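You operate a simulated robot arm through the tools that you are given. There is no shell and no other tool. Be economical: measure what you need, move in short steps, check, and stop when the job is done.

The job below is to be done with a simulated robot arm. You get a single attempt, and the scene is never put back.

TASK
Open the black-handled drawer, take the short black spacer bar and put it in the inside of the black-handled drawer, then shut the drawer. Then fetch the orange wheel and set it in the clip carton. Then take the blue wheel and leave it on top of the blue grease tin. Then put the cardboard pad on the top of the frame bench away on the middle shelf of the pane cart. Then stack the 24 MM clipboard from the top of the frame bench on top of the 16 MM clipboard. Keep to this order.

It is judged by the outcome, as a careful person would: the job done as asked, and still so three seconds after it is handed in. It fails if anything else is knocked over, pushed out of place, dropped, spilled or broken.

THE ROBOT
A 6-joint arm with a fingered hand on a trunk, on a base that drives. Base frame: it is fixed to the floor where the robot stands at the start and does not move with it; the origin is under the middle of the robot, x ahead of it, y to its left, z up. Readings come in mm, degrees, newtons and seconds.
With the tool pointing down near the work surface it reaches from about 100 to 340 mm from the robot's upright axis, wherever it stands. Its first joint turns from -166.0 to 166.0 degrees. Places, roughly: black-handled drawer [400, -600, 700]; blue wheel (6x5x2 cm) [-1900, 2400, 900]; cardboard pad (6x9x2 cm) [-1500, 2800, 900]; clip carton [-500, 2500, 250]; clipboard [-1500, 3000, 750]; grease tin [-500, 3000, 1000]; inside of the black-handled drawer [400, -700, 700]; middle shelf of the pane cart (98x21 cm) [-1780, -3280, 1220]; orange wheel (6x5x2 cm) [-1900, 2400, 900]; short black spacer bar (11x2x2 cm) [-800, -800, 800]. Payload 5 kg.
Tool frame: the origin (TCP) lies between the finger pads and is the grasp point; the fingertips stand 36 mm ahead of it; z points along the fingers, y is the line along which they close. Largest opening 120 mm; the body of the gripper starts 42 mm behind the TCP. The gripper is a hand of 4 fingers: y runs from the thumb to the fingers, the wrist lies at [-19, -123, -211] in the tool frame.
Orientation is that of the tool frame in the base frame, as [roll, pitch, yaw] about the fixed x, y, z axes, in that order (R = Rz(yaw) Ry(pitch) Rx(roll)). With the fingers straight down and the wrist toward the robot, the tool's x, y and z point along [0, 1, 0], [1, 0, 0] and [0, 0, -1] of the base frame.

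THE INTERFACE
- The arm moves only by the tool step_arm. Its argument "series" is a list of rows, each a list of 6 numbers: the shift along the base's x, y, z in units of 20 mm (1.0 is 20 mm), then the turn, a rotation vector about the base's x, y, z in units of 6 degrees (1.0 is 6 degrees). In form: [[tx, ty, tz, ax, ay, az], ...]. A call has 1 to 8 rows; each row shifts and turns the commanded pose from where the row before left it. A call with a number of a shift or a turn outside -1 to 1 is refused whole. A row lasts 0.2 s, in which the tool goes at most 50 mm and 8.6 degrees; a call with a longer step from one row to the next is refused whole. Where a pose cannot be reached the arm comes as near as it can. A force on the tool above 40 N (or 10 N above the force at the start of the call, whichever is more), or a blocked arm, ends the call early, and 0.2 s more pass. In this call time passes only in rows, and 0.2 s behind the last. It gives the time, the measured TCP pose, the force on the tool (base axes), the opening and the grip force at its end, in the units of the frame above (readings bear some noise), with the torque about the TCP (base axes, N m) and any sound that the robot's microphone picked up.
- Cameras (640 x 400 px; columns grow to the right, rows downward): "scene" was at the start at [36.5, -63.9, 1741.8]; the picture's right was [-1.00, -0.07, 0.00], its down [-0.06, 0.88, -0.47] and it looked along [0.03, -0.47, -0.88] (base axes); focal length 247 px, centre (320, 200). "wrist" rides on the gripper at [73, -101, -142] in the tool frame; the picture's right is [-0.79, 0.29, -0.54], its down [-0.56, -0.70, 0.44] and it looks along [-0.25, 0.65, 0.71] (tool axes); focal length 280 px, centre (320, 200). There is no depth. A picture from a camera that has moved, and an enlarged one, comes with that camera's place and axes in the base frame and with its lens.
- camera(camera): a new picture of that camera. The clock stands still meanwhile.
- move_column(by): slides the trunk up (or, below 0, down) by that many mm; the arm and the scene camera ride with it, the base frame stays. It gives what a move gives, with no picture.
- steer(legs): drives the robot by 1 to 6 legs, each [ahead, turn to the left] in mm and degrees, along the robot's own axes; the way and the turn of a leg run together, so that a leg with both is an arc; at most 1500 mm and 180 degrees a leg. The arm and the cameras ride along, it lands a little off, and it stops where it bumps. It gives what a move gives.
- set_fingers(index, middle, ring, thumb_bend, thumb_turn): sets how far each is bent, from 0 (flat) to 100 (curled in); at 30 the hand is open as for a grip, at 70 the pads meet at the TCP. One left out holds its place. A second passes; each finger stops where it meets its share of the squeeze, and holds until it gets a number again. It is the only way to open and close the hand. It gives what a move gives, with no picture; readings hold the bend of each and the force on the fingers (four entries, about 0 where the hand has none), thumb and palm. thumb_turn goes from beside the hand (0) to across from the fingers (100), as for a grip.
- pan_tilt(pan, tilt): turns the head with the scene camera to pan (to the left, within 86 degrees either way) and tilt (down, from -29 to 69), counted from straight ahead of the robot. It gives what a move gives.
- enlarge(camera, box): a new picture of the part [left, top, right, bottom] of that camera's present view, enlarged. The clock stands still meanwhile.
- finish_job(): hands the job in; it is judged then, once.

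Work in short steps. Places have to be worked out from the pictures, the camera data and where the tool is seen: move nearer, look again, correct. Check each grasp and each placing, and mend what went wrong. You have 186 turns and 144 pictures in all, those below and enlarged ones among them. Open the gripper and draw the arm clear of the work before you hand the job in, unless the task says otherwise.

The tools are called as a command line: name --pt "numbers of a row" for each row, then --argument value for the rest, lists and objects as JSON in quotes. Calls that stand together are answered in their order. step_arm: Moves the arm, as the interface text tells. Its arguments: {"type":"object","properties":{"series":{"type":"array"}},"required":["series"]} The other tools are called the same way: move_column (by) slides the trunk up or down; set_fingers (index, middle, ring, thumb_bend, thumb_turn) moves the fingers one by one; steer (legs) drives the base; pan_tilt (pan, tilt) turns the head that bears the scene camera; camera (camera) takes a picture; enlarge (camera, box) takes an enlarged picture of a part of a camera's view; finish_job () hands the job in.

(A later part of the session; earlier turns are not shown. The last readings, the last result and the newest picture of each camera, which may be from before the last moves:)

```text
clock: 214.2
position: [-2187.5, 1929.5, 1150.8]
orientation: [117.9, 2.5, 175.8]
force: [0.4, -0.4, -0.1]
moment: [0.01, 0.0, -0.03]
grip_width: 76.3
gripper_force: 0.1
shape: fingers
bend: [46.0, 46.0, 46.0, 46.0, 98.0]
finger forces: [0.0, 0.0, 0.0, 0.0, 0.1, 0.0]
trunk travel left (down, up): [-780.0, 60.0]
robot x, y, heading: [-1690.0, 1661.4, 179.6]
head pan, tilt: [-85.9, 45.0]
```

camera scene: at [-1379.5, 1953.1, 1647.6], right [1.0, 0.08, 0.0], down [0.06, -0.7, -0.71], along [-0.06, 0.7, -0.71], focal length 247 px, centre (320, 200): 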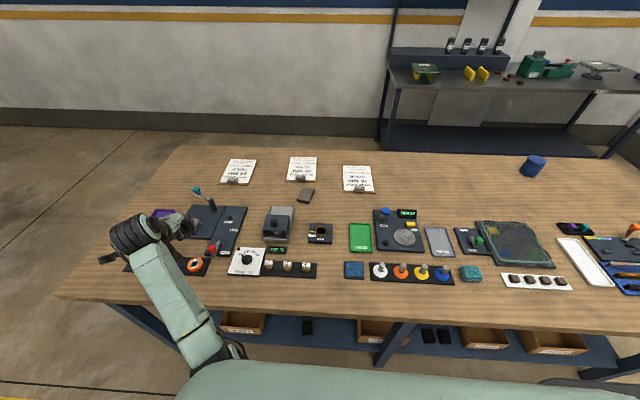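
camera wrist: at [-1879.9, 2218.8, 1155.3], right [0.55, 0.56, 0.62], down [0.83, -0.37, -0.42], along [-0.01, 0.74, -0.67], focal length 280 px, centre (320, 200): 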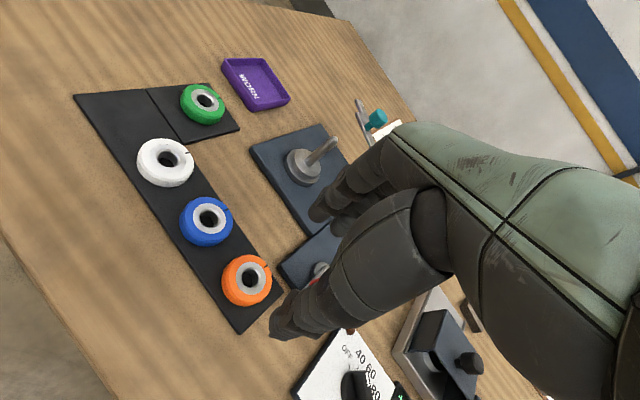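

step_arm --pt "1 0.8 0 0 0 0" --pt "1 0.8 0 0 0 0" --pt "1 0.8 0 0 0 0" --pt "1 0.8 0 0 0 0" --pt "0.9 0.8 0 0 0 0"

step_arm --pt "1 0.6 0 -1 0 0" --pt "1 0.6 0 -1 0 0" --pt "1 0.6 0 -1 0 0" --pt "1 0.6 0 -1 0 0" --pt "1 0.6 0 -1 0 0" --pt "1 0.6 0 -1 0 0" --pt "1 0.6 0 -1 0 0" --pt "1 0.6 0 -1 0 0"

step_arm --pt "1 1 0 -1 0 0.5" --pt "1 1 0 -1 0 0.5" --pt "1 1 0 -0.2 0 0.5" --pt "1 1 0 0 0 0.5" --pt "1 1 0 0 0 0.5"

```text
clock: 215.4
position: [-2091.3, 2010.6, 1147.8]
orientation: [118.1, 2.6, 175.8]
force: [0.3, -0.6, 0.1]
moment: [-0.04, 0.02, 0.03]
grip_width: 76.2
gripper_force: 0.0
shape: fingers
bend: [46.0, 46.0, 46.0, 46.0, 98.0]
finger forces: [0.0, 0.1, 0.0, 0.0, 0.1, 0.0]
trunk travel left (down, up): [-780.0, 60.0]
robot x, y, heading: [-1690.1, 1662.0, 179.8]
head pan, tilt: [-85.9, 45.0]
```

```text
clock: 217.2
position: [-1930.0, 2104.9, 1150.5]
orientation: [166.2, 4.8, 179.3]
force: [0.6, 0.7, -0.8]
moment: [-0.02, 0.0, 0.0]
grip_width: 76.3
gripper_force: 0.0
shape: fingers
bend: [46.0, 46.0, 46.0, 46.0, 98.0]
finger forces: [0.0, 0.0, 0.1, 0.0, 0.0, 0.0]
trunk travel left (down, up): [-780.0, 60.0]
robot x, y, heading: [-1688.7, 1664.5, 179.6]
head pan, tilt: [-85.9, 45.0]
```

```text
clock: 218.4
position: [-1963.4, 2141.5, 1123.0]
orientation: [177.3, 6.5, -170.8]
force: [0.0, 0.0, 0.4]
moment: [0.02, 0.0, 0.0]
grip_width: 75.9
gripper_force: 0.1
shape: fingers
bend: [46.0, 46.0, 46.0, 46.0, 98.0]
finger forces: [0.0, 0.0, 0.1, 0.1, 0.1, 0.1]
out of reach, approached as far as the arm can: row 2, 3, 4, 5
trunk travel left (down, up): [-780.0, 60.0]
robot x, y, heading: [-1687.9, 1661.9, 179.7]
head pan, tilt: [-85.9, 45.0]
```

Only the height differs from the earlier success (1150 vs 1127). I lower a little and see whether the limit clears.

step_arm --pt "0 0 -1 0 0 0" --pt "0 0 -1 0 0 0" --pt "0 0 -1 0 0 0"

camera --camera "scene"

```text
clock: 219.2
position: [-1980.0, 2131.5, 1064.1]
orientation: [177.5, 6.0, -169.5]
force: [0.1, -0.4, 0.3]
moment: [0.02, 0.04, 0.0]
grip_width: 76.3
gripper_force: 0.1
shape: fingers
bend: [46.0, 46.0, 46.0, 46.0, 98.0]
finger forces: [0.0, 0.0, 0.1, 0.0, 0.0, 0.1]
out of reach, approached as far as the arm can: row 1, 2
trunk travel left (down, up): [-780.0, 60.0]
robot x, y, heading: [-1690.3, 1664.5, 179.6]
head pan, tilt: [-85.9, 45.0]
```

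```text
67 pictures are left
camera scene: at [-1722.6, 1745.9, 1767.8], right [1.0, 0.07, 0.0], down [0.05, -0.71, -0.71], along [-0.05, 0.71, -0.71], focal length 247 px, centre (320, 200)
```

scene: 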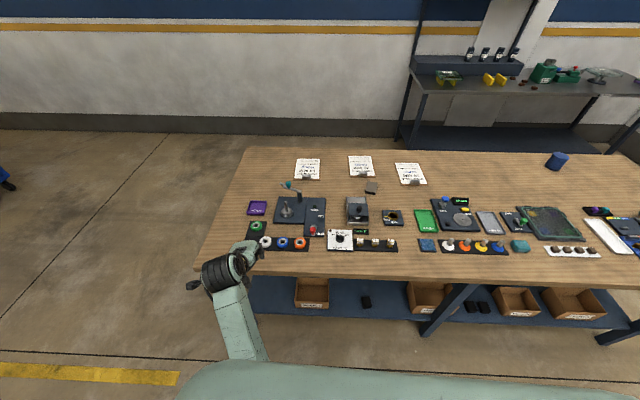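

Now reachable again. I move outward (+y), away from the inner limit.

step_arm --pt "0 1 0 0 0 0" --pt "0 1 0 0 0 0" --pt "0 1 0 0 0 0" --pt "0 1 0 0 0 0" --pt "0 1 0 0 0 0" --pt "0 1 0 0 0 0"

```text
clock: 220.6
position: [-2024.9, 2229.7, 1064.7]
orientation: [177.5, 6.2, -169.8]
force: [0.8, 0.1, -0.5]
moment: [-0.03, 0.01, 0.01]
grip_width: 76.2
gripper_force: 0.1
shape: fingers
bend: [46.0, 46.0, 46.0, 46.0, 98.0]
finger forces: [0.1, 0.0, 0.1, 0.1, 0.0, 0.0]
out of reach, approached as far as the arm can: row 1, 2, 3, 4, 5, 6
trunk travel left (down, up): [-780.0, 60.0]
robot x, y, heading: [-1686.1, 1662.7, 179.8]
head pan, tilt: [-85.9, 45.0]
```

I see the pattern: in this wrist branch the hand's thumb→finger direction must stay ≥ ~20° clockwise of the arm's azimuth. Standing further along +x makes the desired grasp feasible. I raise and drive there.

move_column --by 60

steer --legs '[[0, 26], [-477, 0], [0, -26]]'

step_arm --pt "-1 -0.3 0 0 0 0" --pt "-1 -0.3 0 0 0 0" --pt "-1 -0.3 0 0 0 0" --pt "-1 -0.3 0 0 0 0" --pt "-1 -0.3 0 0 0 0" --pt "-1 -0.3 0 0 0 0" --pt "-1 -0.3 0 0 0 0" --pt "-1 -0.3 0 0 0 0"

```text
clock: 221.6
position: [-2023.6, 2229.3, 1126.3]
orientation: [177.5, 6.2, -169.7]
force: [-0.4, -1.3, 0.8]
moment: [0.01, -0.03, 0.01]
grip_width: 76.2
gripper_force: 0.1
shape: fingers
bend: [46.0, 46.0, 46.0, 46.0, 98.0]
finger forces: [0.0, 0.1, 0.0, 0.0, 0.1, 0.0]
trunk travel left (down, up): [-840.0, 0.0]
robot x, y, heading: [-1687.6, 1666.7, 179.7]
head pan, tilt: [-85.9, 45.0]
```

```text
clock: 227.1
position: [-1603.4, 2439.1, 1126.1]
orientation: [177.5, 6.3, -168.4]
force: [0.8, -0.4, 0.7]
moment: [-0.06, 0.03, -0.03]
grip_width: 76.3
gripper_force: 0.0
shape: fingers
bend: [46.0, 46.0, 46.0, 46.0, 98.0]
finger forces: [0.0, 0.0, 0.0, 0.0, 0.0, 0.1]
trunk travel left (down, up): [-840.0, 0.0]
robot x, y, heading: [-1254.8, 1881.0, -178.9]
head pan, tilt: [-85.9, 45.0]
```

```text
clock: 228.9
position: [-1763.5, 2390.6, 1126.0]
orientation: [177.5, 6.1, -168.3]
force: [-0.3, -0.1, -0.9]
moment: [-0.01, 0.0, 0.02]
grip_width: 76.1
gripper_force: 0.1
shape: fingers
bend: [46.0, 46.0, 46.0, 46.0, 98.0]
finger forces: [0.0, 0.0, 0.0, 0.1, 0.1, 0.0]
trunk travel left (down, up): [-840.0, 0.0]
robot x, y, heading: [-1255.9, 1883.1, -178.9]
head pan, tilt: [-85.9, 45.0]
```

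No limits now. I move over the orange wheel, set yaw −156° and level the hand.

step_arm --pt "-0.9 -0.28 0 -0.12 0.18 0.4" --pt "-0.9 -0.28 0 -0.12 0.18 0.4" --pt "-0.9 -0.28 0 -0.12 0.18 0.4" --pt "-0.9 -0.28 0 -0.12 0.18 0.4" --pt "-0.9 -0.28 0 -0.12 0.18 0.4"

move_column --by -130

camera --camera "wrist"

```text
clock: 230.1
position: [-1852.5, 2362.7, 1124.2]
orientation: [179.5, 0.0, -156.2]
force: [-0.2, 0.2, 0.2]
moment: [0.04, 0.01, -0.05]
grip_width: 76.3
gripper_force: 0.1
shape: fingers
bend: [46.0, 46.0, 46.0, 46.0, 98.0]
finger forces: [0.1, 0.0, 0.1, 0.0, 0.0, 0.1]
trunk travel left (down, up): [-840.0, 0.0]
robot x, y, heading: [-1253.9, 1885.9, -178.8]
head pan, tilt: [-85.9, 45.0]
```

```text
clock: 231.7
position: [-1851.9, 2362.4, 995.7]
orientation: [179.4, 0.1, -156.4]
force: [0.0, 0.3, 0.3]
moment: [0.04, 0.04, 0.01]
grip_width: 76.3
gripper_force: 0.1
shape: fingers
bend: [46.0, 46.0, 46.0, 46.0, 98.0]
finger forces: [0.0, 0.0, 0.0, 0.1, 0.0, 0.0]
trunk travel left (down, up): [-710.0, 130.0]
robot x, y, heading: [-1253.2, 1883.6, -178.7]
head pan, tilt: [-85.9, 45.0]
```

```text
66 pictures are left
camera wrist: at [-1877.8, 2239.1, 1136.4], right [0.61, 0.58, 0.55], down [0.79, -0.41, -0.45], along [-0.04, 0.71, -0.71], focal length 280 px, centre (320, 200)
```

wrist: 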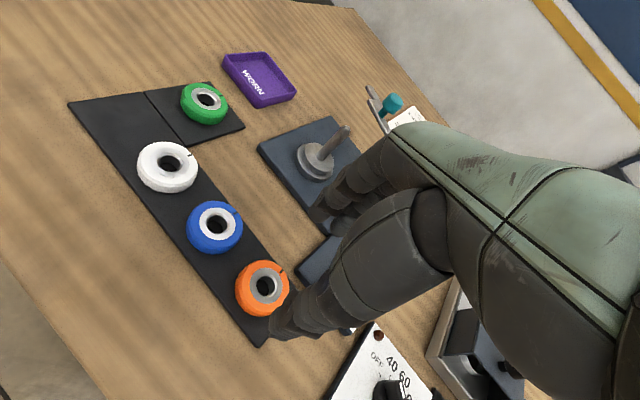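

The orange wheel is at ≈ [-1855, 2366]. I lower near the wheel top and check finger clearance.

step_arm --pt "-0.15 0.2 0 0 0 0"

move_column --by -60

camera --camera "wrist"

```text
clock: 232.1
position: [-1855.5, 2367.0, 995.4]
orientation: [179.2, -0.1, -156.4]
force: [1.0, 0.2, -0.3]
moment: [-0.02, 0.01, 0.01]
grip_width: 76.2
gripper_force: 0.0
shape: fingers
bend: [46.0, 46.0, 46.0, 46.0, 98.0]
finger forces: [0.1, 0.0, 0.1, 0.1, 0.0, 0.0]
trunk travel left (down, up): [-710.0, 130.0]
robot x, y, heading: [-1256.8, 1882.5, -179.0]
head pan, tilt: [-85.9, 45.0]
```

```text
clock: 233.1
position: [-1854.3, 2366.1, 934.7]
orientation: [179.3, 0.0, -156.4]
force: [-0.3, -0.1, -0.4]
moment: [0.04, 0.0, 0.02]
grip_width: 76.2
gripper_force: 0.1
shape: fingers
bend: [46.0, 46.0, 46.0, 46.0, 98.0]
finger forces: [0.0, 0.1, 0.1, 0.0, 0.0, 0.0]
trunk travel left (down, up): [-650.0, 190.0]
robot x, y, heading: [-1254.6, 1886.4, -178.6]
head pan, tilt: [-85.9, 45.0]
```

```text
65 pictures are left
camera wrist: at [-1880.7, 2243.0, 1076.5], right [0.61, 0.58, 0.55], down [0.79, -0.41, -0.45], along [-0.04, 0.71, -0.71], focal length 280 px, centre (320, 200)
```

wrist: 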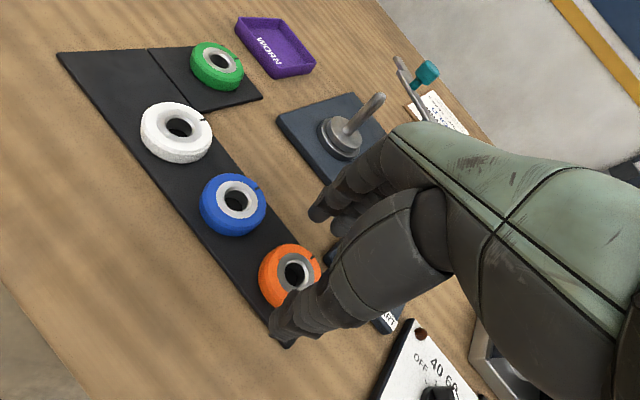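

Aligned. I lower in small steps with force monitoring.

step_arm --pt "0 0 -0.5 0 0 0" --pt "0 0 -0.5 0 0 0" --pt "0 0 -0.4 0 0 0"

enlarge --camera "wrist" --box '[180, 160, 420, 360]'

```text
clock: 233.9
position: [-1857.0, 2366.8, 910.4]
orientation: [179.0, -0.1, -156.3]
force: [-0.3, 0.0, 6.5]
moment: [0.36, -0.15, 0.01]
grip_width: 76.5
gripper_force: 2.7
shape: fingers
bend: [46.0, 46.0, 46.0, 46.0, 98.0]
finger forces: [0.0, 0.1, 5.7, 0.0, 0.0, 0.0]
trunk travel left (down, up): [-650.0, 190.0]
robot x, y, heading: [-1250.3, 1885.9, -179.0]
head pan, tilt: [-85.9, 45.0]
```

```text
2.00 times, centred on (300, 260) of wrist
camera zoom: at [-1881.3, 2242.4, 1050.4], right [0.61, 0.57, 0.55], down [0.79, -0.41, -0.46], along [-0.04, 0.71, -0.7], focal length 561 px, centre (360, 80)
```

zoom: 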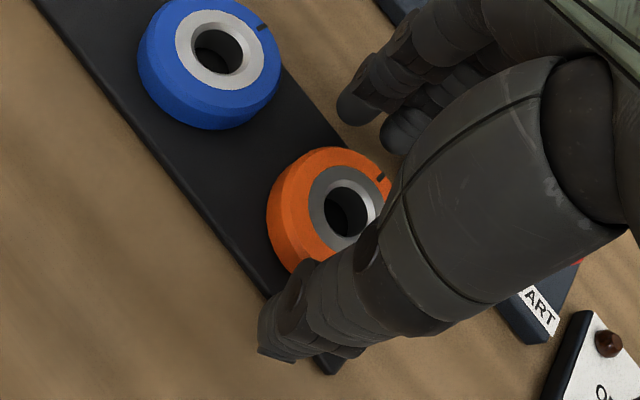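

The ring finger lightly touches the panel edge; I lift 4 mm and close.

step_arm --pt "0 0 0.2 0 0 0"

set_fingers --index 72 --middle 72 --ring 60 --thumb_bend 72

enlarge --camera "wrist" --box '[180, 160, 420, 360]'

```text
clock: 234.3
position: [-1855.6, 2365.6, 910.5]
orientation: [179.4, 0.0, -156.3]
force: [1.0, 0.0, 0.8]
moment: [0.03, 0.0, 0.01]
grip_width: 75.8
gripper_force: 0.3
shape: fingers
bend: [46.0, 46.0, 46.0, 46.0, 98.0]
finger forces: [0.0, 0.1, 0.3, 0.0, 0.1, 0.0]
trunk travel left (down, up): [-650.0, 190.0]
robot x, y, heading: [-1254.3, 1881.6, -178.9]
head pan, tilt: [-85.9, 45.0]
```

```text
clock: 235.3
position: [-1857.2, 2367.0, 911.5]
orientation: [179.3, 0.0, -156.2]
force: [0.2, -0.4, 0.1]
moment: [0.0, -0.02, 0.0]
grip_width: 45.2
gripper_force: 17.2
shape: fingers
bend: [60.0, 61.0, 60.0, 56.0, 95.0]
finger forces: [8.3, 8.6, 0.0, 0.0, 17.9, 0.0]
trunk travel left (down, up): [-650.0, 190.0]
robot x, y, heading: [-1255.2, 1882.5, -178.9]
head pan, tilt: [-85.9, 45.0]
```

```text
2.00 times, centred on (300, 260) of wrist
camera zoom: at [-1881.8, 2242.5, 1052.1], right [0.61, 0.58, 0.55], down [0.79, -0.41, -0.45], along [-0.04, 0.71, -0.71], focal length 561 px, centre (360, 80)
```

zoom: 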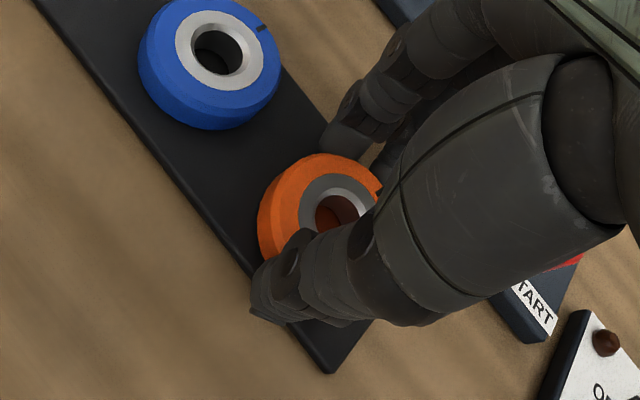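

Firm grip (index, middle, thumb). I lift and verify.

step_arm --pt "0 0 0.5 0 0 0" --pt "0 0 0.8 0 0 0" --pt "0 0 1 0 0 0"

move_column --by 150

camera --camera "wrist"

```text
clock: 236.1
position: [-1855.2, 2367.0, 956.1]
orientation: [179.2, 0.0, -156.2]
force: [0.3, 0.5, 0.1]
moment: [0.0, 0.0, 0.0]
grip_width: 45.2
gripper_force: 17.5
shape: fingers
bend: [60.0, 61.0, 60.0, 56.0, 95.0]
finger forces: [8.3, 8.6, 0.1, 0.0, 18.0, 0.0]
trunk travel left (down, up): [-650.0, 190.0]
robot x, y, heading: [-1254.2, 1882.5, -179.3]
head pan, tilt: [-85.9, 45.0]
```

```text
clock: 237.8
position: [-1854.4, 2367.7, 1104.6]
orientation: [179.1, 0.0, -156.3]
force: [-0.6, 0.0, -0.7]
moment: [0.04, -0.02, 0.0]
grip_width: 45.4
gripper_force: 17.6
shape: fingers
bend: [60.0, 61.0, 60.0, 56.0, 95.0]
finger forces: [8.3, 8.6, 0.0, 0.0, 18.1, 0.0]
trunk travel left (down, up): [-800.0, 40.0]
robot x, y, heading: [-1252.0, 1881.9, -179.1]
head pan, tilt: [-85.9, 45.0]
```

```text
62 pictures are left
camera wrist: at [-1881.0, 2242.4, 1246.4], right [0.61, 0.57, 0.55], down [0.79, -0.41, -0.45], along [-0.03, 0.71, -0.71], focal length 280 px, centre (320, 200)
```

wrist: 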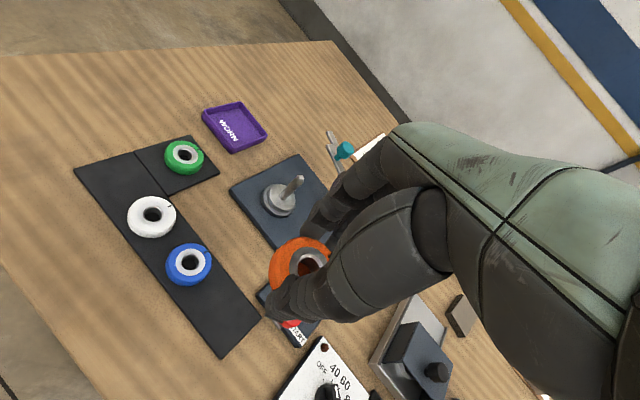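

The orange wheel is held. I drive away along the bench to a spot from which I can see the carton labels under the bench.

steer --legs '[[0, -25], [-1052, 0], [0, 24]]'

move_column --by -300

pan_tilt --pan -75 --tilt 40

camera --camera "scene"

```text
clock: 245.8
position: [-882.2, 1950.4, 1105.3]
orientation: [179.1, -0.1, -157.7]
force: [-0.7, -0.6, -0.5]
moment: [0.04, -0.01, -0.02]
grip_width: 45.2
gripper_force: 17.1
shape: fingers
bend: [60.0, 61.0, 60.0, 56.0, 95.0]
finger forces: [8.0, 8.5, 0.0, 0.1, 17.5, 0.0]
trunk travel left (down, up): [-800.0, 40.0]
robot x, y, heading: [-294.2, 1457.6, 179.9]
head pan, tilt: [-85.9, 45.0]
```

```text
clock: 248.8
position: [-882.3, 1950.1, 806.0]
orientation: [179.2, 0.1, -157.5]
force: [-0.5, 0.4, -0.9]
moment: [0.0, 0.01, 0.0]
grip_width: 45.1
gripper_force: 17.0
shape: fingers
bend: [60.0, 61.0, 60.0, 56.0, 95.0]
finger forces: [8.1, 8.5, 0.0, 0.1, 17.6, 0.0]
trunk travel left (down, up): [-500.0, 340.0]
robot x, y, heading: [-295.2, 1453.2, 180.0]
head pan, tilt: [-85.9, 45.0]
```

```text
clock: 249.5
position: [-883.1, 1949.7, 806.1]
orientation: [179.3, -0.1, -157.7]
force: [-0.3, -0.3, 0.0]
moment: [0.01, 0.03, 0.01]
grip_width: 45.0
gripper_force: 16.9
shape: fingers
bend: [60.0, 61.0, 60.0, 56.0, 95.0]
finger forces: [8.0, 8.6, 0.1, 0.0, 17.6, 0.1]
trunk travel left (down, up): [-500.0, 340.0]
robot x, y, heading: [-293.1, 1454.9, 180.1]
head pan, tilt: [-75.0, 40.0]
```

```text
61 pictures are left
camera scene: at [-342.6, 1537.3, 1494.9], right [0.97, 0.26, 0.0], down [0.16, -0.62, -0.77], along [-0.2, 0.74, -0.64], focal length 247 px, centre (320, 200)
```

scene: 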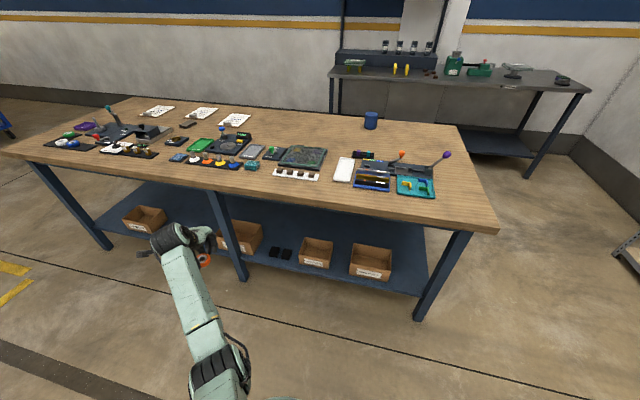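

enlarge --camera "scene" --box '[200, 200, 440, 300]'

```text
2.67 times, centred on (320, 250) of scene
camera zoom: at [-342.6, 1537.3, 1494.9], right [0.97, 0.26, 0.0], down [0.16, -0.62, -0.77], along [-0.2, 0.74, -0.64], focal length 659 px, centre (320, 67)
```

zoom: 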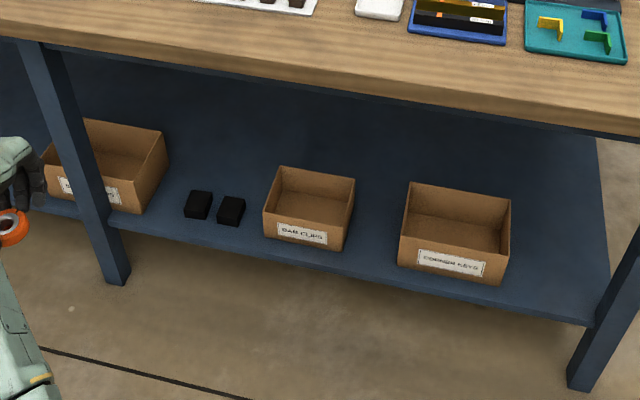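

The third carton, "BAR CLIPS", is the clip carton, at about [-605, 2430], rim z ≈ 350. I first bring the hand to a more forward pose (natural yaw, nearer my side), so it can dive in front of the bench edge.

step_arm --pt "0 -0.8 0 0 0 -0.6" --pt "0 -0.8 0 0 0 -0.6" --pt "0 -0.8 0 0 0 -0.6" --pt "0 -0.8 0 0 0 -0.6" --pt "0 -0.8 0 0 0 -0.6" --pt "0 -0.8 0 0 0 -0.6" --pt "0 -0.8 0 0 0 0" --pt "0 -0.8 0 0 0 0"

move_column --by -300

steer --legs '[[0, 60], [-376, 0], [0, -60]]'

pan_tilt --pan -55 --tilt 30

camera --camera "scene"

camera --camera "wrist"

```text
clock: 251.3
position: [-884.8, 1824.8, 806.4]
orientation: [179.3, 0.0, -179.3]
force: [0.4, -0.5, -0.6]
moment: [0.02, 0.02, 0.01]
grip_width: 45.2
gripper_force: 17.3
shape: fingers
bend: [60.0, 61.0, 60.0, 56.0, 95.0]
finger forces: [8.1, 8.5, 0.0, 0.1, 17.6, 0.0]
trunk travel left (down, up): [-500.0, 340.0]
robot x, y, heading: [-293.0, 1457.4, 180.0]
head pan, tilt: [-75.0, 40.0]
```

```text
clock: 254.3
position: [-884.1, 1825.0, 506.8]
orientation: [179.2, 0.0, -179.3]
force: [-1.1, -0.1, -0.4]
moment: [0.02, -0.01, -0.01]
grip_width: 45.0
gripper_force: 17.0
shape: fingers
bend: [60.0, 61.0, 60.0, 56.0, 95.0]
finger forces: [8.1, 8.4, 0.0, 0.0, 17.5, 0.0]
trunk travel left (down, up): [-200.0, 640.0]
robot x, y, heading: [-289.5, 1455.7, 180.1]
head pan, tilt: [-75.0, 40.0]
```

```text
clock: 262.1
position: [-678.8, 2169.5, 506.0]
orientation: [179.2, 0.0, -179.9]
force: [-0.4, 0.1, -0.8]
moment: [0.02, 0.01, 0.01]
grip_width: 45.1
gripper_force: 17.4
shape: fingers
bend: [60.0, 62.0, 60.0, 56.0, 95.0]
finger forces: [8.1, 8.6, 0.0, 0.1, 17.1, 0.0]
trunk travel left (down, up): [-200.0, 640.0]
robot x, y, heading: [-87.7, 1791.6, 179.1]
head pan, tilt: [-75.0, 40.0]
```

```text
clock: 262.9
position: [-678.5, 2169.4, 506.1]
orientation: [179.2, -0.1, -179.9]
force: [0.6, -1.0, 0.0]
moment: [0.01, -0.01, -0.01]
grip_width: 44.8
gripper_force: 17.2
shape: fingers
bend: [60.0, 62.0, 60.0, 56.0, 95.0]
finger forces: [8.1, 8.7, 0.0, 0.1, 17.1, 0.0]
trunk travel left (down, up): [-200.0, 640.0]
robot x, y, heading: [-92.2, 1791.4, 179.5]
head pan, tilt: [-55.0, 30.0]
```

```text
59 pictures are left
camera scene: at [-170.6, 1869.3, 1210.3], right [0.83, 0.56, 0.0], down [0.28, -0.41, -0.87], along [-0.49, 0.72, -0.5], focal length 247 px, centre (320, 200)
```

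scene: 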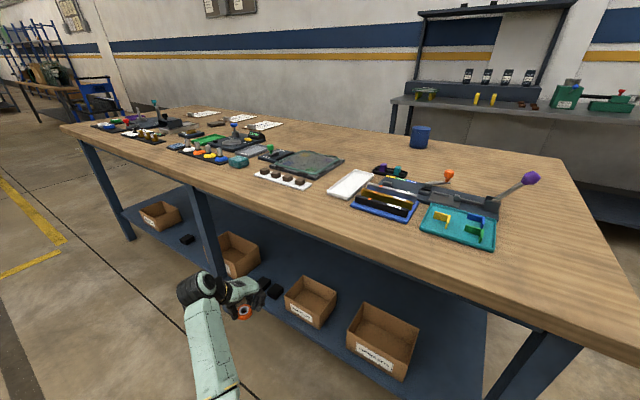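

```text
58 pictures are left
camera wrist: at [-751.6, 2066.2, 647.0], right [0.79, 0.28, 0.55], down [0.56, -0.69, -0.45], along [0.25, 0.66, -0.71], focal length 280 px, centre (320, 200)
```

wrist: 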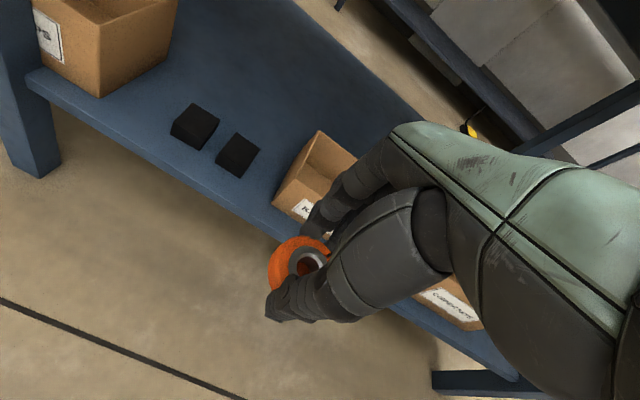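

Carton interior: x −690…−510, y 2370…2500, rim ≈ 345, shelf z 250. I lower to TCP 446 and move under the bench over the carton.

move_column --by -60

step_arm --pt "0.5 1 0 0 0 0" --pt "0.5 1 0 0 0 0" --pt "0.5 1 0 0 0 0" --pt "0.5 1 0 0 0 0" --pt "0.5 1 0 0 0 0" --pt "0.5 1 0 0 0 0" --pt "0.5 1 0 0 0 0"

step_arm --pt "0.1 1 0 0 0 0" --pt "0.1 1 0 0 0 0" --pt "0.1 1 0 0 0 0" --pt "0.1 1 0 0 0 0" --pt "0 1 0 0 0 0"

camera --camera "wrist"

camera --camera "scene"

```text
clock: 263.9
position: [-678.5, 2169.2, 446.7]
orientation: [179.3, 0.1, -179.8]
force: [0.0, 0.8, -0.6]
moment: [0.0, 0.01, -0.01]
grip_width: 44.8
gripper_force: 16.8
shape: fingers
bend: [60.0, 62.0, 60.0, 56.0, 95.0]
finger forces: [8.1, 8.7, 0.1, 0.1, 17.2, 0.1]
trunk travel left (down, up): [-140.0, 700.0]
robot x, y, heading: [-93.1, 1794.5, 179.5]
head pan, tilt: [-55.0, 30.0]
```

```text
clock: 265.5
position: [-607.9, 2310.4, 445.6]
orientation: [179.1, 0.0, -179.9]
force: [0.5, 0.2, -0.7]
moment: [0.0, -0.01, 0.0]
grip_width: 45.1
gripper_force: 17.3
shape: fingers
bend: [60.0, 62.0, 60.0, 56.0, 95.0]
finger forces: [8.0, 8.7, 0.1, 0.0, 17.3, 0.0]
trunk travel left (down, up): [-140.0, 700.0]
robot x, y, heading: [-90.1, 1793.2, 179.4]
head pan, tilt: [-55.0, 30.0]
```

```text
clock: 266.7
position: [-600.9, 2410.8, 443.9]
orientation: [179.3, 0.1, -179.8]
force: [-0.8, 0.6, -0.3]
moment: [0.03, 0.01, 0.0]
grip_width: 44.8
gripper_force: 16.8
shape: fingers
bend: [60.0, 62.0, 60.0, 56.0, 95.0]
finger forces: [8.1, 8.8, 0.1, 0.0, 17.2, 0.0]
trunk travel left (down, up): [-140.0, 700.0]
robot x, y, heading: [-89.6, 1794.8, 179.5]
head pan, tilt: [-55.0, 30.0]
```

```text
57 pictures are left
camera wrist: at [-673.5, 2306.9, 584.9], right [0.79, 0.28, 0.55], down [0.56, -0.69, -0.45], along [0.25, 0.66, -0.71], focal length 280 px, centre (320, 200)
```

wrist: 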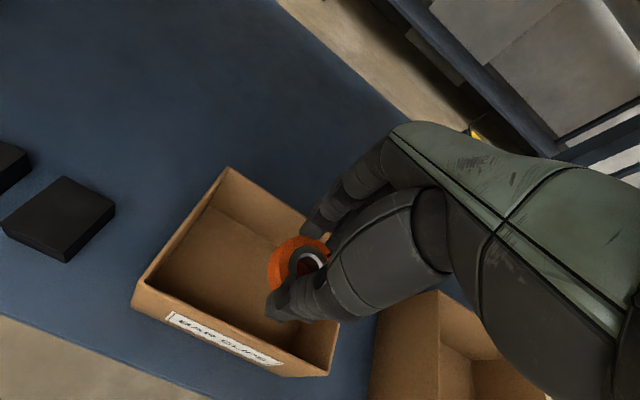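

```text
56 pictures are left
camera scene: at [-170.6, 1869.4, 1150.3], right [0.83, 0.56, 0.0], down [0.28, -0.41, -0.87], along [-0.49, 0.72, -0.5], focal length 247 px, centre (320, 200)
```

scene: 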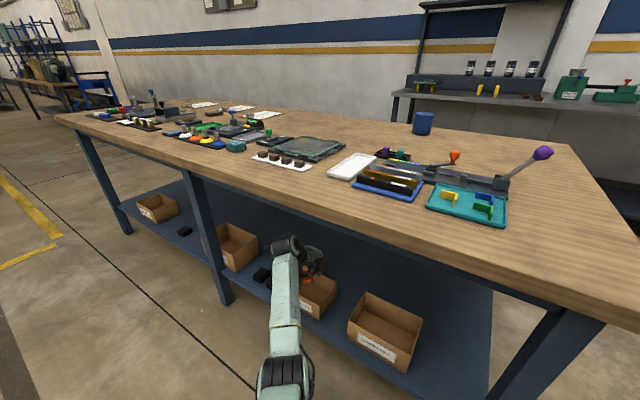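

The carton centre is ≈ [-608, 2438]. I centre and lower into it.

step_arm --pt "-0.2 0.7 0 0 0 0.5" --pt "-0.2 0.65 0 0 0 0.5"

move_column --by -90

camera --camera "wrist"

```text
clock: 267.3
position: [-608.5, 2435.3, 446.2]
orientation: [179.2, 0.1, -173.7]
force: [-0.5, 0.0, -1.7]
moment: [-0.02, -0.05, 0.02]
grip_width: 44.9
gripper_force: 17.1
shape: fingers
bend: [60.0, 62.0, 60.0, 56.0, 95.0]
finger forces: [8.1, 8.8, 0.0, 0.1, 17.2, 0.0]
trunk travel left (down, up): [-140.0, 700.0]
robot x, y, heading: [-92.8, 1795.8, 179.1]
head pan, tilt: [-55.0, 30.0]
```

```text
clock: 268.6
position: [-607.4, 2435.8, 356.3]
orientation: [179.2, 0.0, -173.8]
force: [0.2, -0.4, -0.2]
moment: [0.0, -0.01, 0.01]
grip_width: 44.9
gripper_force: 17.1
shape: fingers
bend: [60.0, 62.0, 60.0, 56.0, 95.0]
finger forces: [8.1, 8.9, 0.0, 0.0, 17.2, 0.0]
trunk travel left (down, up): [-50.0, 790.0]
robot x, y, heading: [-88.9, 1796.5, 179.2]
head pan, tilt: [-55.0, 30.0]
```

```text
55 pictures are left
camera wrist: at [-670.2, 2325.1, 497.1], right [0.75, 0.36, 0.55], down [0.63, -0.63, -0.45], along [0.18, 0.69, -0.7], focal length 280 px, centre (320, 200)
```

wrist: 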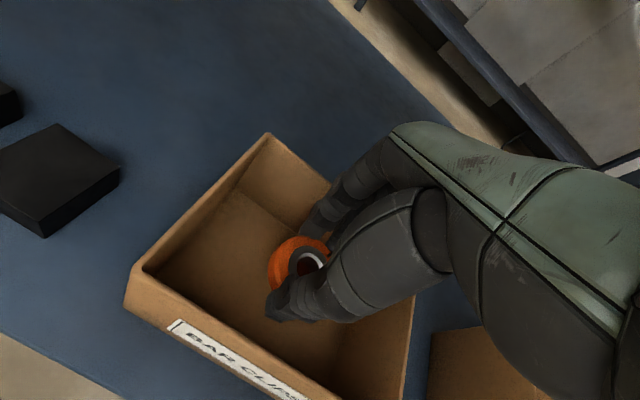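

Inside the carton with clearance. I go a bit lower in monitored steps, then release.

step_arm --pt "0 0 -0.5 0 0 0" --pt "0 0 -0.5 0 0 0" --pt "0 0 -0.5 0 0 0"

set_fingers --index 53 --middle 53 --ring 53 --thumb_bend 49

move_column --by 115

camera --camera "wrist"

```text
clock: 269.4
position: [-609.2, 2437.5, 325.5]
orientation: [179.2, 0.0, -173.9]
force: [0.2, -1.4, -0.3]
moment: [0.03, 0.06, -0.03]
grip_width: 44.8
gripper_force: 17.9
shape: fingers
bend: [60.0, 62.0, 60.0, 56.0, 95.0]
finger forces: [8.1, 9.9, 0.0, 0.0, 17.4, 0.1]
trunk travel left (down, up): [-50.0, 790.0]
robot x, y, heading: [-89.1, 1793.8, 179.1]
head pan, tilt: [-55.0, 30.0]
```

```text
clock: 270.4
position: [-608.6, 2436.9, 325.8]
orientation: [179.2, 0.1, -173.9]
force: [0.8, -1.7, 0.3]
moment: [-0.01, 0.02, -0.03]
grip_width: 60.8
gripper_force: 0.5
shape: fingers
bend: [53.0, 53.0, 53.0, 49.0, 97.0]
finger forces: [0.1, 0.7, 0.0, 0.0, 0.1, 0.1]
trunk travel left (down, up): [-50.0, 790.0]
robot x, y, heading: [-90.6, 1792.3, 179.5]
head pan, tilt: [-55.0, 30.0]
```

```text
clock: 271.8
position: [-609.8, 2437.7, 440.4]
orientation: [179.2, 0.0, -173.8]
force: [-0.3, -0.1, 0.7]
moment: [0.03, -0.02, 0.01]
grip_width: 61.0
gripper_force: 0.1
shape: fingers
bend: [53.0, 53.0, 53.0, 49.0, 97.0]
finger forces: [0.1, 0.0, 0.0, 0.1, 0.1, 0.0]
trunk travel left (down, up): [-165.0, 675.0]
robot x, y, heading: [-89.9, 1795.0, 179.1]
head pan, tilt: [-55.0, 30.0]
```

```text
54 pictures are left
camera wrist: at [-670.6, 2326.4, 581.2], right [0.75, 0.36, 0.55], down [0.63, -0.63, -0.45], along [0.18, 0.69, -0.71], focal length 280 px, centre (320, 200)
```

wrist: 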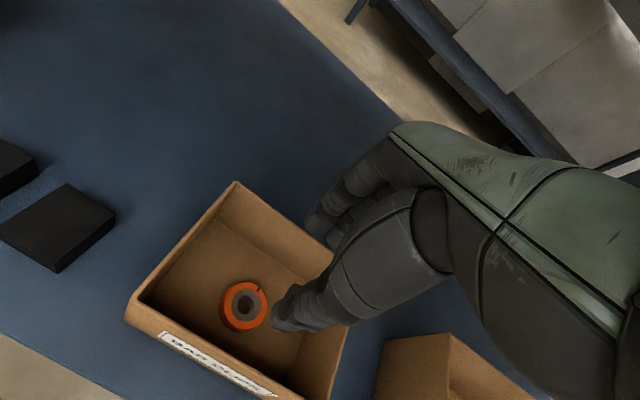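

The orange wheel lies in the clip carton. I withdraw the hand from under the bench.

step_arm --pt "0 -1 0 0 0 0" --pt "0 -1 0 0 0 0" --pt "0 -1 0 0 0 0" --pt "0 -1 0 0 0 0" --pt "0 -1 0 0 0 0" --pt "0 -1 0 0 0 0" --pt "-0.5 -1 0 0 0 0" --pt "-0.5 -1 0 0 0 0"

step_arm --pt "-0.7 -1 0 0 0 0" --pt "-0.7 -1 0 0 0 0" --pt "-0.7 -1 0 0 0 0" --pt "-0.7 -1 0 0 0 0" --pt "-0.7 -1 0 0 0 0" --pt "-0.5 -1 0 0 0 0"

steer --legs '[[0, 25], [300, 0]]'

move_column --by 400

move_column --by 260

```text
clock: 273.6
position: [-628.6, 2277.3, 443.9]
orientation: [179.1, 0.1, -173.7]
force: [1.0, -0.3, 0.2]
moment: [-0.02, 0.02, -0.01]
grip_width: 60.9
gripper_force: 0.1
shape: fingers
bend: [53.0, 53.0, 53.0, 49.0, 97.0]
finger forces: [0.0, 0.0, 0.1, 0.1, 0.0, 0.1]
trunk travel left (down, up): [-165.0, 675.0]
robot x, y, heading: [-93.3, 1791.3, 179.3]
head pan, tilt: [-55.0, 30.0]
```

```text
clock: 275.0
position: [-709.5, 2155.2, 442.0]
orientation: [179.3, 0.0, -173.8]
force: [1.0, 0.2, 0.6]
moment: [0.04, 0.0, -0.04]
grip_width: 60.8
gripper_force: 0.0
shape: fingers
bend: [53.0, 53.0, 53.0, 49.0, 97.0]
finger forces: [0.0, 0.0, 0.0, 0.0, 0.1, 0.0]
trunk travel left (down, up): [-165.0, 675.0]
robot x, y, heading: [-89.7, 1790.7, 179.1]
head pan, tilt: [-55.0, 30.0]
```

```text
clock: 278.4
position: [-1083.9, 1736.0, 441.6]
orientation: [179.3, 0.2, -149.0]
force: [0.6, -0.3, -1.0]
moment: [0.04, -0.02, -0.02]
grip_width: 61.1
gripper_force: 0.1
shape: fingers
bend: [53.0, 53.0, 53.0, 49.0, 97.0]
finger forces: [0.0, 0.1, 0.0, 0.1, 0.1, 0.1]
trunk travel left (down, up): [-165.0, 675.0]
robot x, y, heading: [-372.2, 1665.6, -155.6]
head pan, tilt: [-55.0, 30.0]
```

```text
clock: 282.2
position: [-1083.4, 1736.6, 841.2]
orientation: [179.2, 0.1, -148.9]
force: [0.1, -0.5, 0.8]
moment: [-0.03, -0.03, -0.01]
grip_width: 61.1
gripper_force: 0.0
shape: fingers
bend: [53.0, 53.0, 53.0, 49.0, 97.0]
finger forces: [0.0, 0.0, 0.1, 0.0, 0.0, 0.0]
trunk travel left (down, up): [-565.0, 275.0]
robot x, y, heading: [-370.9, 1669.5, -155.9]
head pan, tilt: [-55.0, 30.0]
```

```text
clock: 284.9
position: [-1083.7, 1736.5, 1101.8]
orientation: [179.2, 0.1, -148.9]
force: [0.7, 0.0, -0.2]
moment: [0.0, 0.0, 0.01]
grip_width: 61.3
gripper_force: 0.0
shape: fingers
bend: [53.0, 53.0, 53.0, 49.0, 97.0]
finger forces: [0.1, 0.0, 0.0, 0.1, 0.0, 0.0]
trunk travel left (down, up): [-825.0, 15.0]
robot x, y, heading: [-369.6, 1669.0, -155.8]
head pan, tilt: [-55.0, 30.0]
```

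Now the blue wheel at ≈ [-1932, 2365]. I drive back to the corresponding spot as for the orange one.

steer --legs '[[0, -36.6], [983, 0], [0, 13.3]]'

camera --camera "wrist"

```text
clock: 292.5
position: [-1934.1, 2248.6, 1100.8]
orientation: [179.2, 0.1, -172.9]
force: [-0.1, -0.2, 0.1]
moment: [0.03, -0.01, 0.02]
grip_width: 61.2
gripper_force: 0.1
shape: fingers
bend: [53.0, 53.0, 53.0, 49.0, 97.0]
finger forces: [0.0, 0.0, 0.0, 0.0, 0.0, 0.1]
trunk travel left (down, up): [-825.0, 15.0]
robot x, y, heading: [-1308.9, 1894.7, -179.8]
head pan, tilt: [-55.0, 30.0]
```

```text
53 pictures are left
camera wrist: at [-1994.5, 2137.2, 1242.5], right [0.75, 0.38, 0.55], down [0.64, -0.62, -0.45], along [0.17, 0.69, -0.71], focal length 280 px, centre (320, 200)
```

wrist: 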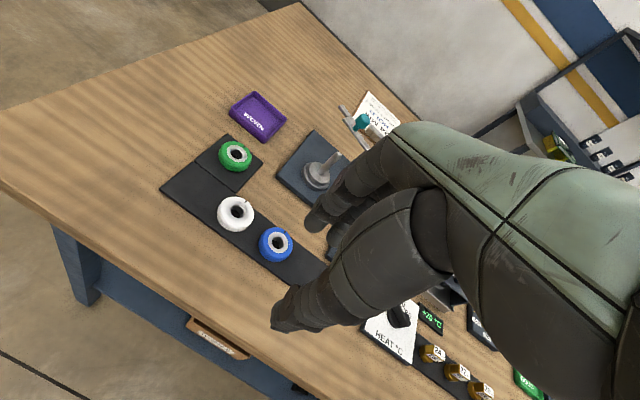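

The hand is aligned in x. I move +118 mm in y, open, and lower.

step_arm --pt "0.02 1 0 0 0 0.1" --pt "0.02 1 0 0 0 0.1" --pt "0.02 1 0 0 0 0.1" --pt "0.02 1 0 0 0 0.1" --pt "0.02 1 0 0 0 0.1" --pt "0.02 0.95 0 0 0 0.1"

set_fingers --index 46 --middle 46 --ring 46 --thumb_bend 46

move_column --by -160

camera --camera "wrist"

```text
clock: 293.9
position: [-1932.3, 2368.2, 1099.8]
orientation: [179.2, 0.1, -169.4]
force: [0.0, 0.6, -0.2]
moment: [-0.01, 0.03, 0.01]
grip_width: 61.0
gripper_force: 0.1
shape: fingers
bend: [53.0, 53.0, 53.0, 49.0, 97.0]
finger forces: [0.0, 0.0, 0.0, 0.0, 0.0, 0.0]
trunk travel left (down, up): [-825.0, 15.0]
robot x, y, heading: [-1313.4, 1892.7, -180.1]
head pan, tilt: [-55.0, 30.0]
```

```text
clock: 294.9
position: [-1932.3, 2366.9, 1101.2]
orientation: [179.3, 0.0, -169.3]
force: [0.0, 0.1, -0.5]
moment: [0.02, 0.04, -0.04]
grip_width: 75.8
gripper_force: 0.1
shape: fingers
bend: [46.0, 46.0, 46.0, 46.0, 97.0]
finger forces: [0.0, 0.1, 0.0, 0.1, 0.0, 0.0]
trunk travel left (down, up): [-825.0, 15.0]
robot x, y, heading: [-1316.6, 1895.7, -179.8]
head pan, tilt: [-55.0, 30.0]
```

```text
clock: 296.7
position: [-1932.0, 2367.8, 940.5]
orientation: [179.1, 0.1, -169.4]
force: [0.2, 0.3, -0.4]
moment: [-0.02, 0.03, 0.0]
grip_width: 75.6
gripper_force: 0.1
shape: fingers
bend: [46.0, 46.0, 46.0, 46.0, 97.0]
finger forces: [0.1, 0.1, 0.0, 0.0, 0.0, 0.0]
trunk travel left (down, up): [-665.0, 175.0]
robot x, y, heading: [-1311.5, 1893.2, -179.8]
head pan, tilt: [-55.0, 30.0]
```

```text
52 pictures are left
camera wrist: at [-1984.9, 2252.3, 1081.4], right [0.72, 0.42, 0.55], down [0.68, -0.58, -0.45], along [0.13, 0.7, -0.71], focal length 280 px, centre (320, 200)
```

wrist: 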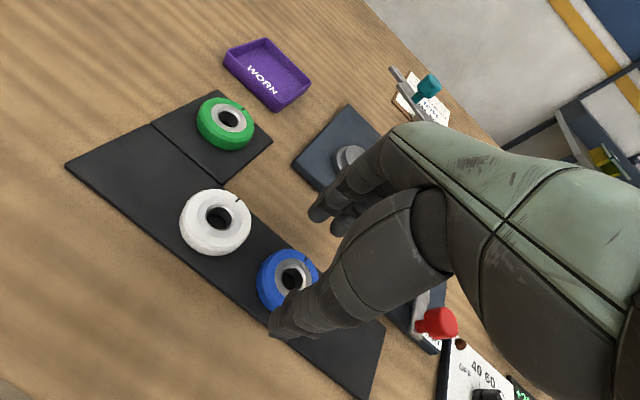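

Aligned within 6 mm. Lower and grasp.

step_arm --pt "0.25 0.25 -0.5 0 0 0" --pt "0 0 -0.5 0 0 0" --pt "0 0 -0.4 0 0 0"

set_fingers --index 72 --middle 72 --ring 62 --thumb_bend 72

enlarge --camera "wrist" --box '[180, 160, 420, 360]'

```text
clock: 297.5
position: [-1926.9, 2372.2, 912.9]
orientation: [179.2, 0.0, -169.4]
force: [0.8, 0.9, 0.4]
moment: [0.0, 0.02, 0.02]
grip_width: 76.0
gripper_force: 0.1
shape: fingers
bend: [46.0, 46.0, 46.0, 46.0, 97.0]
finger forces: [0.0, 0.0, 0.1, 0.1, 0.1, 0.0]
trunk travel left (down, up): [-665.0, 175.0]
robot x, y, heading: [-1309.2, 1892.4, -179.7]
head pan, tilt: [-55.0, 30.0]
```

```text
clock: 298.5
position: [-1926.2, 2371.8, 913.8]
orientation: [179.2, -0.1, -169.4]
force: [-0.1, 0.1, -0.1]
moment: [-0.06, 0.01, -0.01]
grip_width: 47.8
gripper_force: 17.4
shape: fingers
bend: [57.0, 64.0, 62.0, 57.0, 95.0]
finger forces: [9.7, 7.7, 0.0, 0.0, 17.3, 0.0]
trunk travel left (down, up): [-665.0, 175.0]
robot x, y, heading: [-1308.2, 1894.3, -179.7]
head pan, tilt: [-55.0, 30.0]
```

```text
2.00 times, centred on (300, 260) of wrist
camera zoom: at [-1979.2, 2257.2, 1053.5], right [0.72, 0.42, 0.55], down [0.68, -0.58, -0.45], along [0.13, 0.7, -0.71], focal length 561 px, centre (360, 80)
```

zoom: 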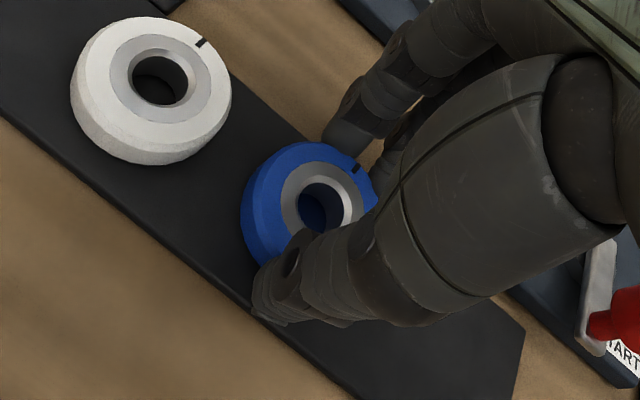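

Blue wheel gripped. I lift it clear; the tin is at about [-420, 3001, top 950], too far from the front, so I'll go round the left end of the bench to its back.

step_arm --pt "0 0 0.5 0 0 0" --pt "0 0 0.8 0 0 0"

move_column --by 172

camera --camera "wrist"

steer --legs '[[1400, 0]]'

pan_tilt --pan -86 --tilt 30

camera --camera "scene"

```text
clock: 299.1
position: [-1925.6, 2374.2, 939.0]
orientation: [179.1, 0.0, -169.4]
force: [1.0, 0.9, 0.4]
moment: [0.02, -0.01, 0.02]
grip_width: 47.7
gripper_force: 17.4
shape: fingers
bend: [57.0, 64.0, 62.0, 57.0, 95.0]
finger forces: [9.4, 7.8, 0.0, 0.0, 17.4, 0.1]
trunk travel left (down, up): [-665.0, 175.0]
robot x, y, heading: [-1310.5, 1896.0, -180.0]
head pan, tilt: [-55.0, 30.0]
```

```text
clock: 301.1
position: [-1925.3, 2373.8, 1111.0]
orientation: [179.2, 0.1, -169.2]
force: [0.6, 0.0, -0.7]
moment: [0.01, -0.01, -0.02]
grip_width: 47.8
gripper_force: 17.6
shape: fingers
bend: [57.0, 64.0, 62.0, 57.0, 95.0]
finger forces: [9.5, 7.7, 0.0, 0.0, 17.4, 0.0]
trunk travel left (down, up): [-837.0, 3.0]
robot x, y, heading: [-1313.4, 1894.6, -179.7]
head pan, tilt: [-55.0, 30.0]
```

```text
50 pictures are left
camera wrist: at [-1979.2, 2258.9, 1251.7], right [0.72, 0.42, 0.55], down [0.68, -0.58, -0.45], along [0.13, 0.7, -0.71], focal length 280 px, centre (320, 200)
```

wrist: 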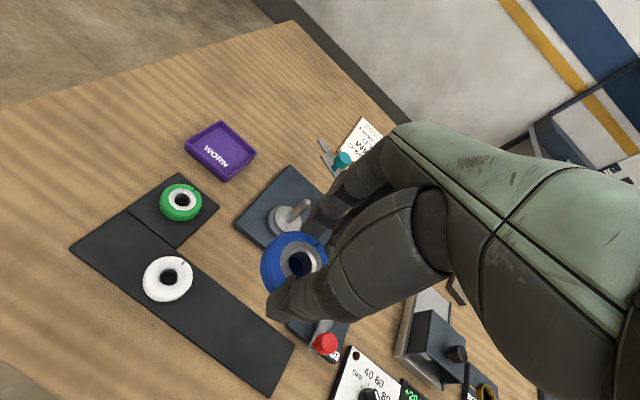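

```text
clock: 308.2
position: [-3348.4, 2390.9, 1110.3]
orientation: [179.2, 0.0, -170.1]
force: [-0.3, -1.2, 0.1]
moment: [-0.01, -0.01, 0.0]
grip_width: 48.0
gripper_force: 17.6
shape: fingers
bend: [57.0, 64.0, 62.0, 57.0, 95.0]
finger forces: [9.5, 7.7, 0.1, 0.1, 17.4, 0.0]
trunk travel left (down, up): [-837.0, 3.0]
robot x, y, heading: [-2741.4, 1901.4, 179.3]
head pan, tilt: [-55.0, 30.0]
```

```text
clock: 309.1
position: [-3348.6, 2389.7, 1111.1]
orientation: [179.2, 0.0, -170.1]
force: [-0.1, 0.1, -0.3]
moment: [0.03, 0.03, 0.0]
grip_width: 47.9
gripper_force: 17.1
shape: fingers
bend: [57.0, 64.0, 62.0, 57.0, 95.0]
finger forces: [9.4, 7.7, 0.0, 0.1, 17.5, 0.0]
trunk travel left (down, up): [-837.0, 3.0]
robot x, y, heading: [-2740.6, 1904.4, 179.5]
head pan, tilt: [-85.9, 30.0]
```

```text
49 pictures are left
camera scene: at [-2773.7, 1994.4, 1847.3], right [1.0, 0.06, 0.0], down [0.03, -0.5, -0.87], along [-0.05, 0.86, -0.5], focal length 247 px, centre (320, 200)
```

scene: 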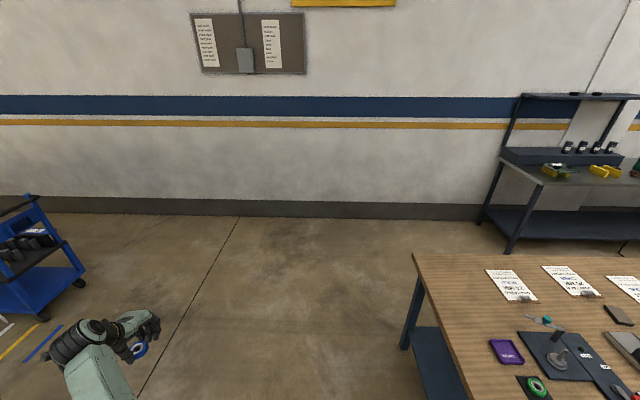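

The way round the left end is free. I drive round to the back of the bench.

steer --legs '[[0, -89.5], [1000, 0], [716, 0], [0, -90], [700, 0]]'

pan_tilt --pan -30 --tilt 35

camera --camera "scene"

```text
clock: 329.2
position: [-1376.3, 3013.0, 1111.1]
orientation: [179.2, 0.0, 2.3]
force: [0.0, -0.2, -0.1]
moment: [-0.02, 0.0, 0.01]
grip_width: 47.0
gripper_force: 16.3
shape: fingers
bend: [58.0, 64.0, 62.0, 57.0, 95.0]
finger forces: [8.6, 7.6, 0.0, 0.1, 16.0, 0.1]
trunk travel left (down, up): [-837.0, 3.0]
robot x, y, heading: [-1915.4, 3578.7, -8.2]
head pan, tilt: [-85.9, 30.0]
```

```text
clock: 330.4
position: [-1376.5, 3012.6, 1111.4]
orientation: [179.2, 0.1, 2.3]
force: [0.5, 0.1, -0.3]
moment: [-0.01, 0.03, 0.04]
grip_width: 46.9
gripper_force: 15.8
shape: fingers
bend: [58.0, 64.0, 62.0, 57.0, 95.0]
finger forces: [8.5, 7.6, 0.0, 0.2, 16.0, 0.0]
trunk travel left (down, up): [-837.0, 3.0]
robot x, y, heading: [-1913.2, 3577.2, -8.2]
head pan, tilt: [-30.0, 35.0]
```

```text
48 pictures are left
camera scene: at [-1813.7, 3516.7, 1839.5], right [-0.62, -0.78, 0.0], down [-0.45, 0.36, -0.82], along [0.64, -0.51, -0.57], focal length 247 px, centre (320, 200)
```

scene: 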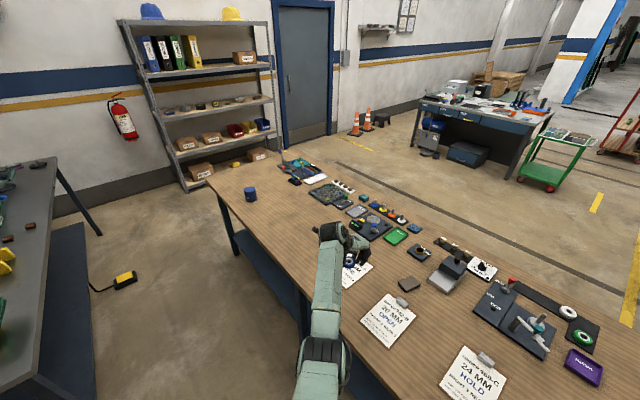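

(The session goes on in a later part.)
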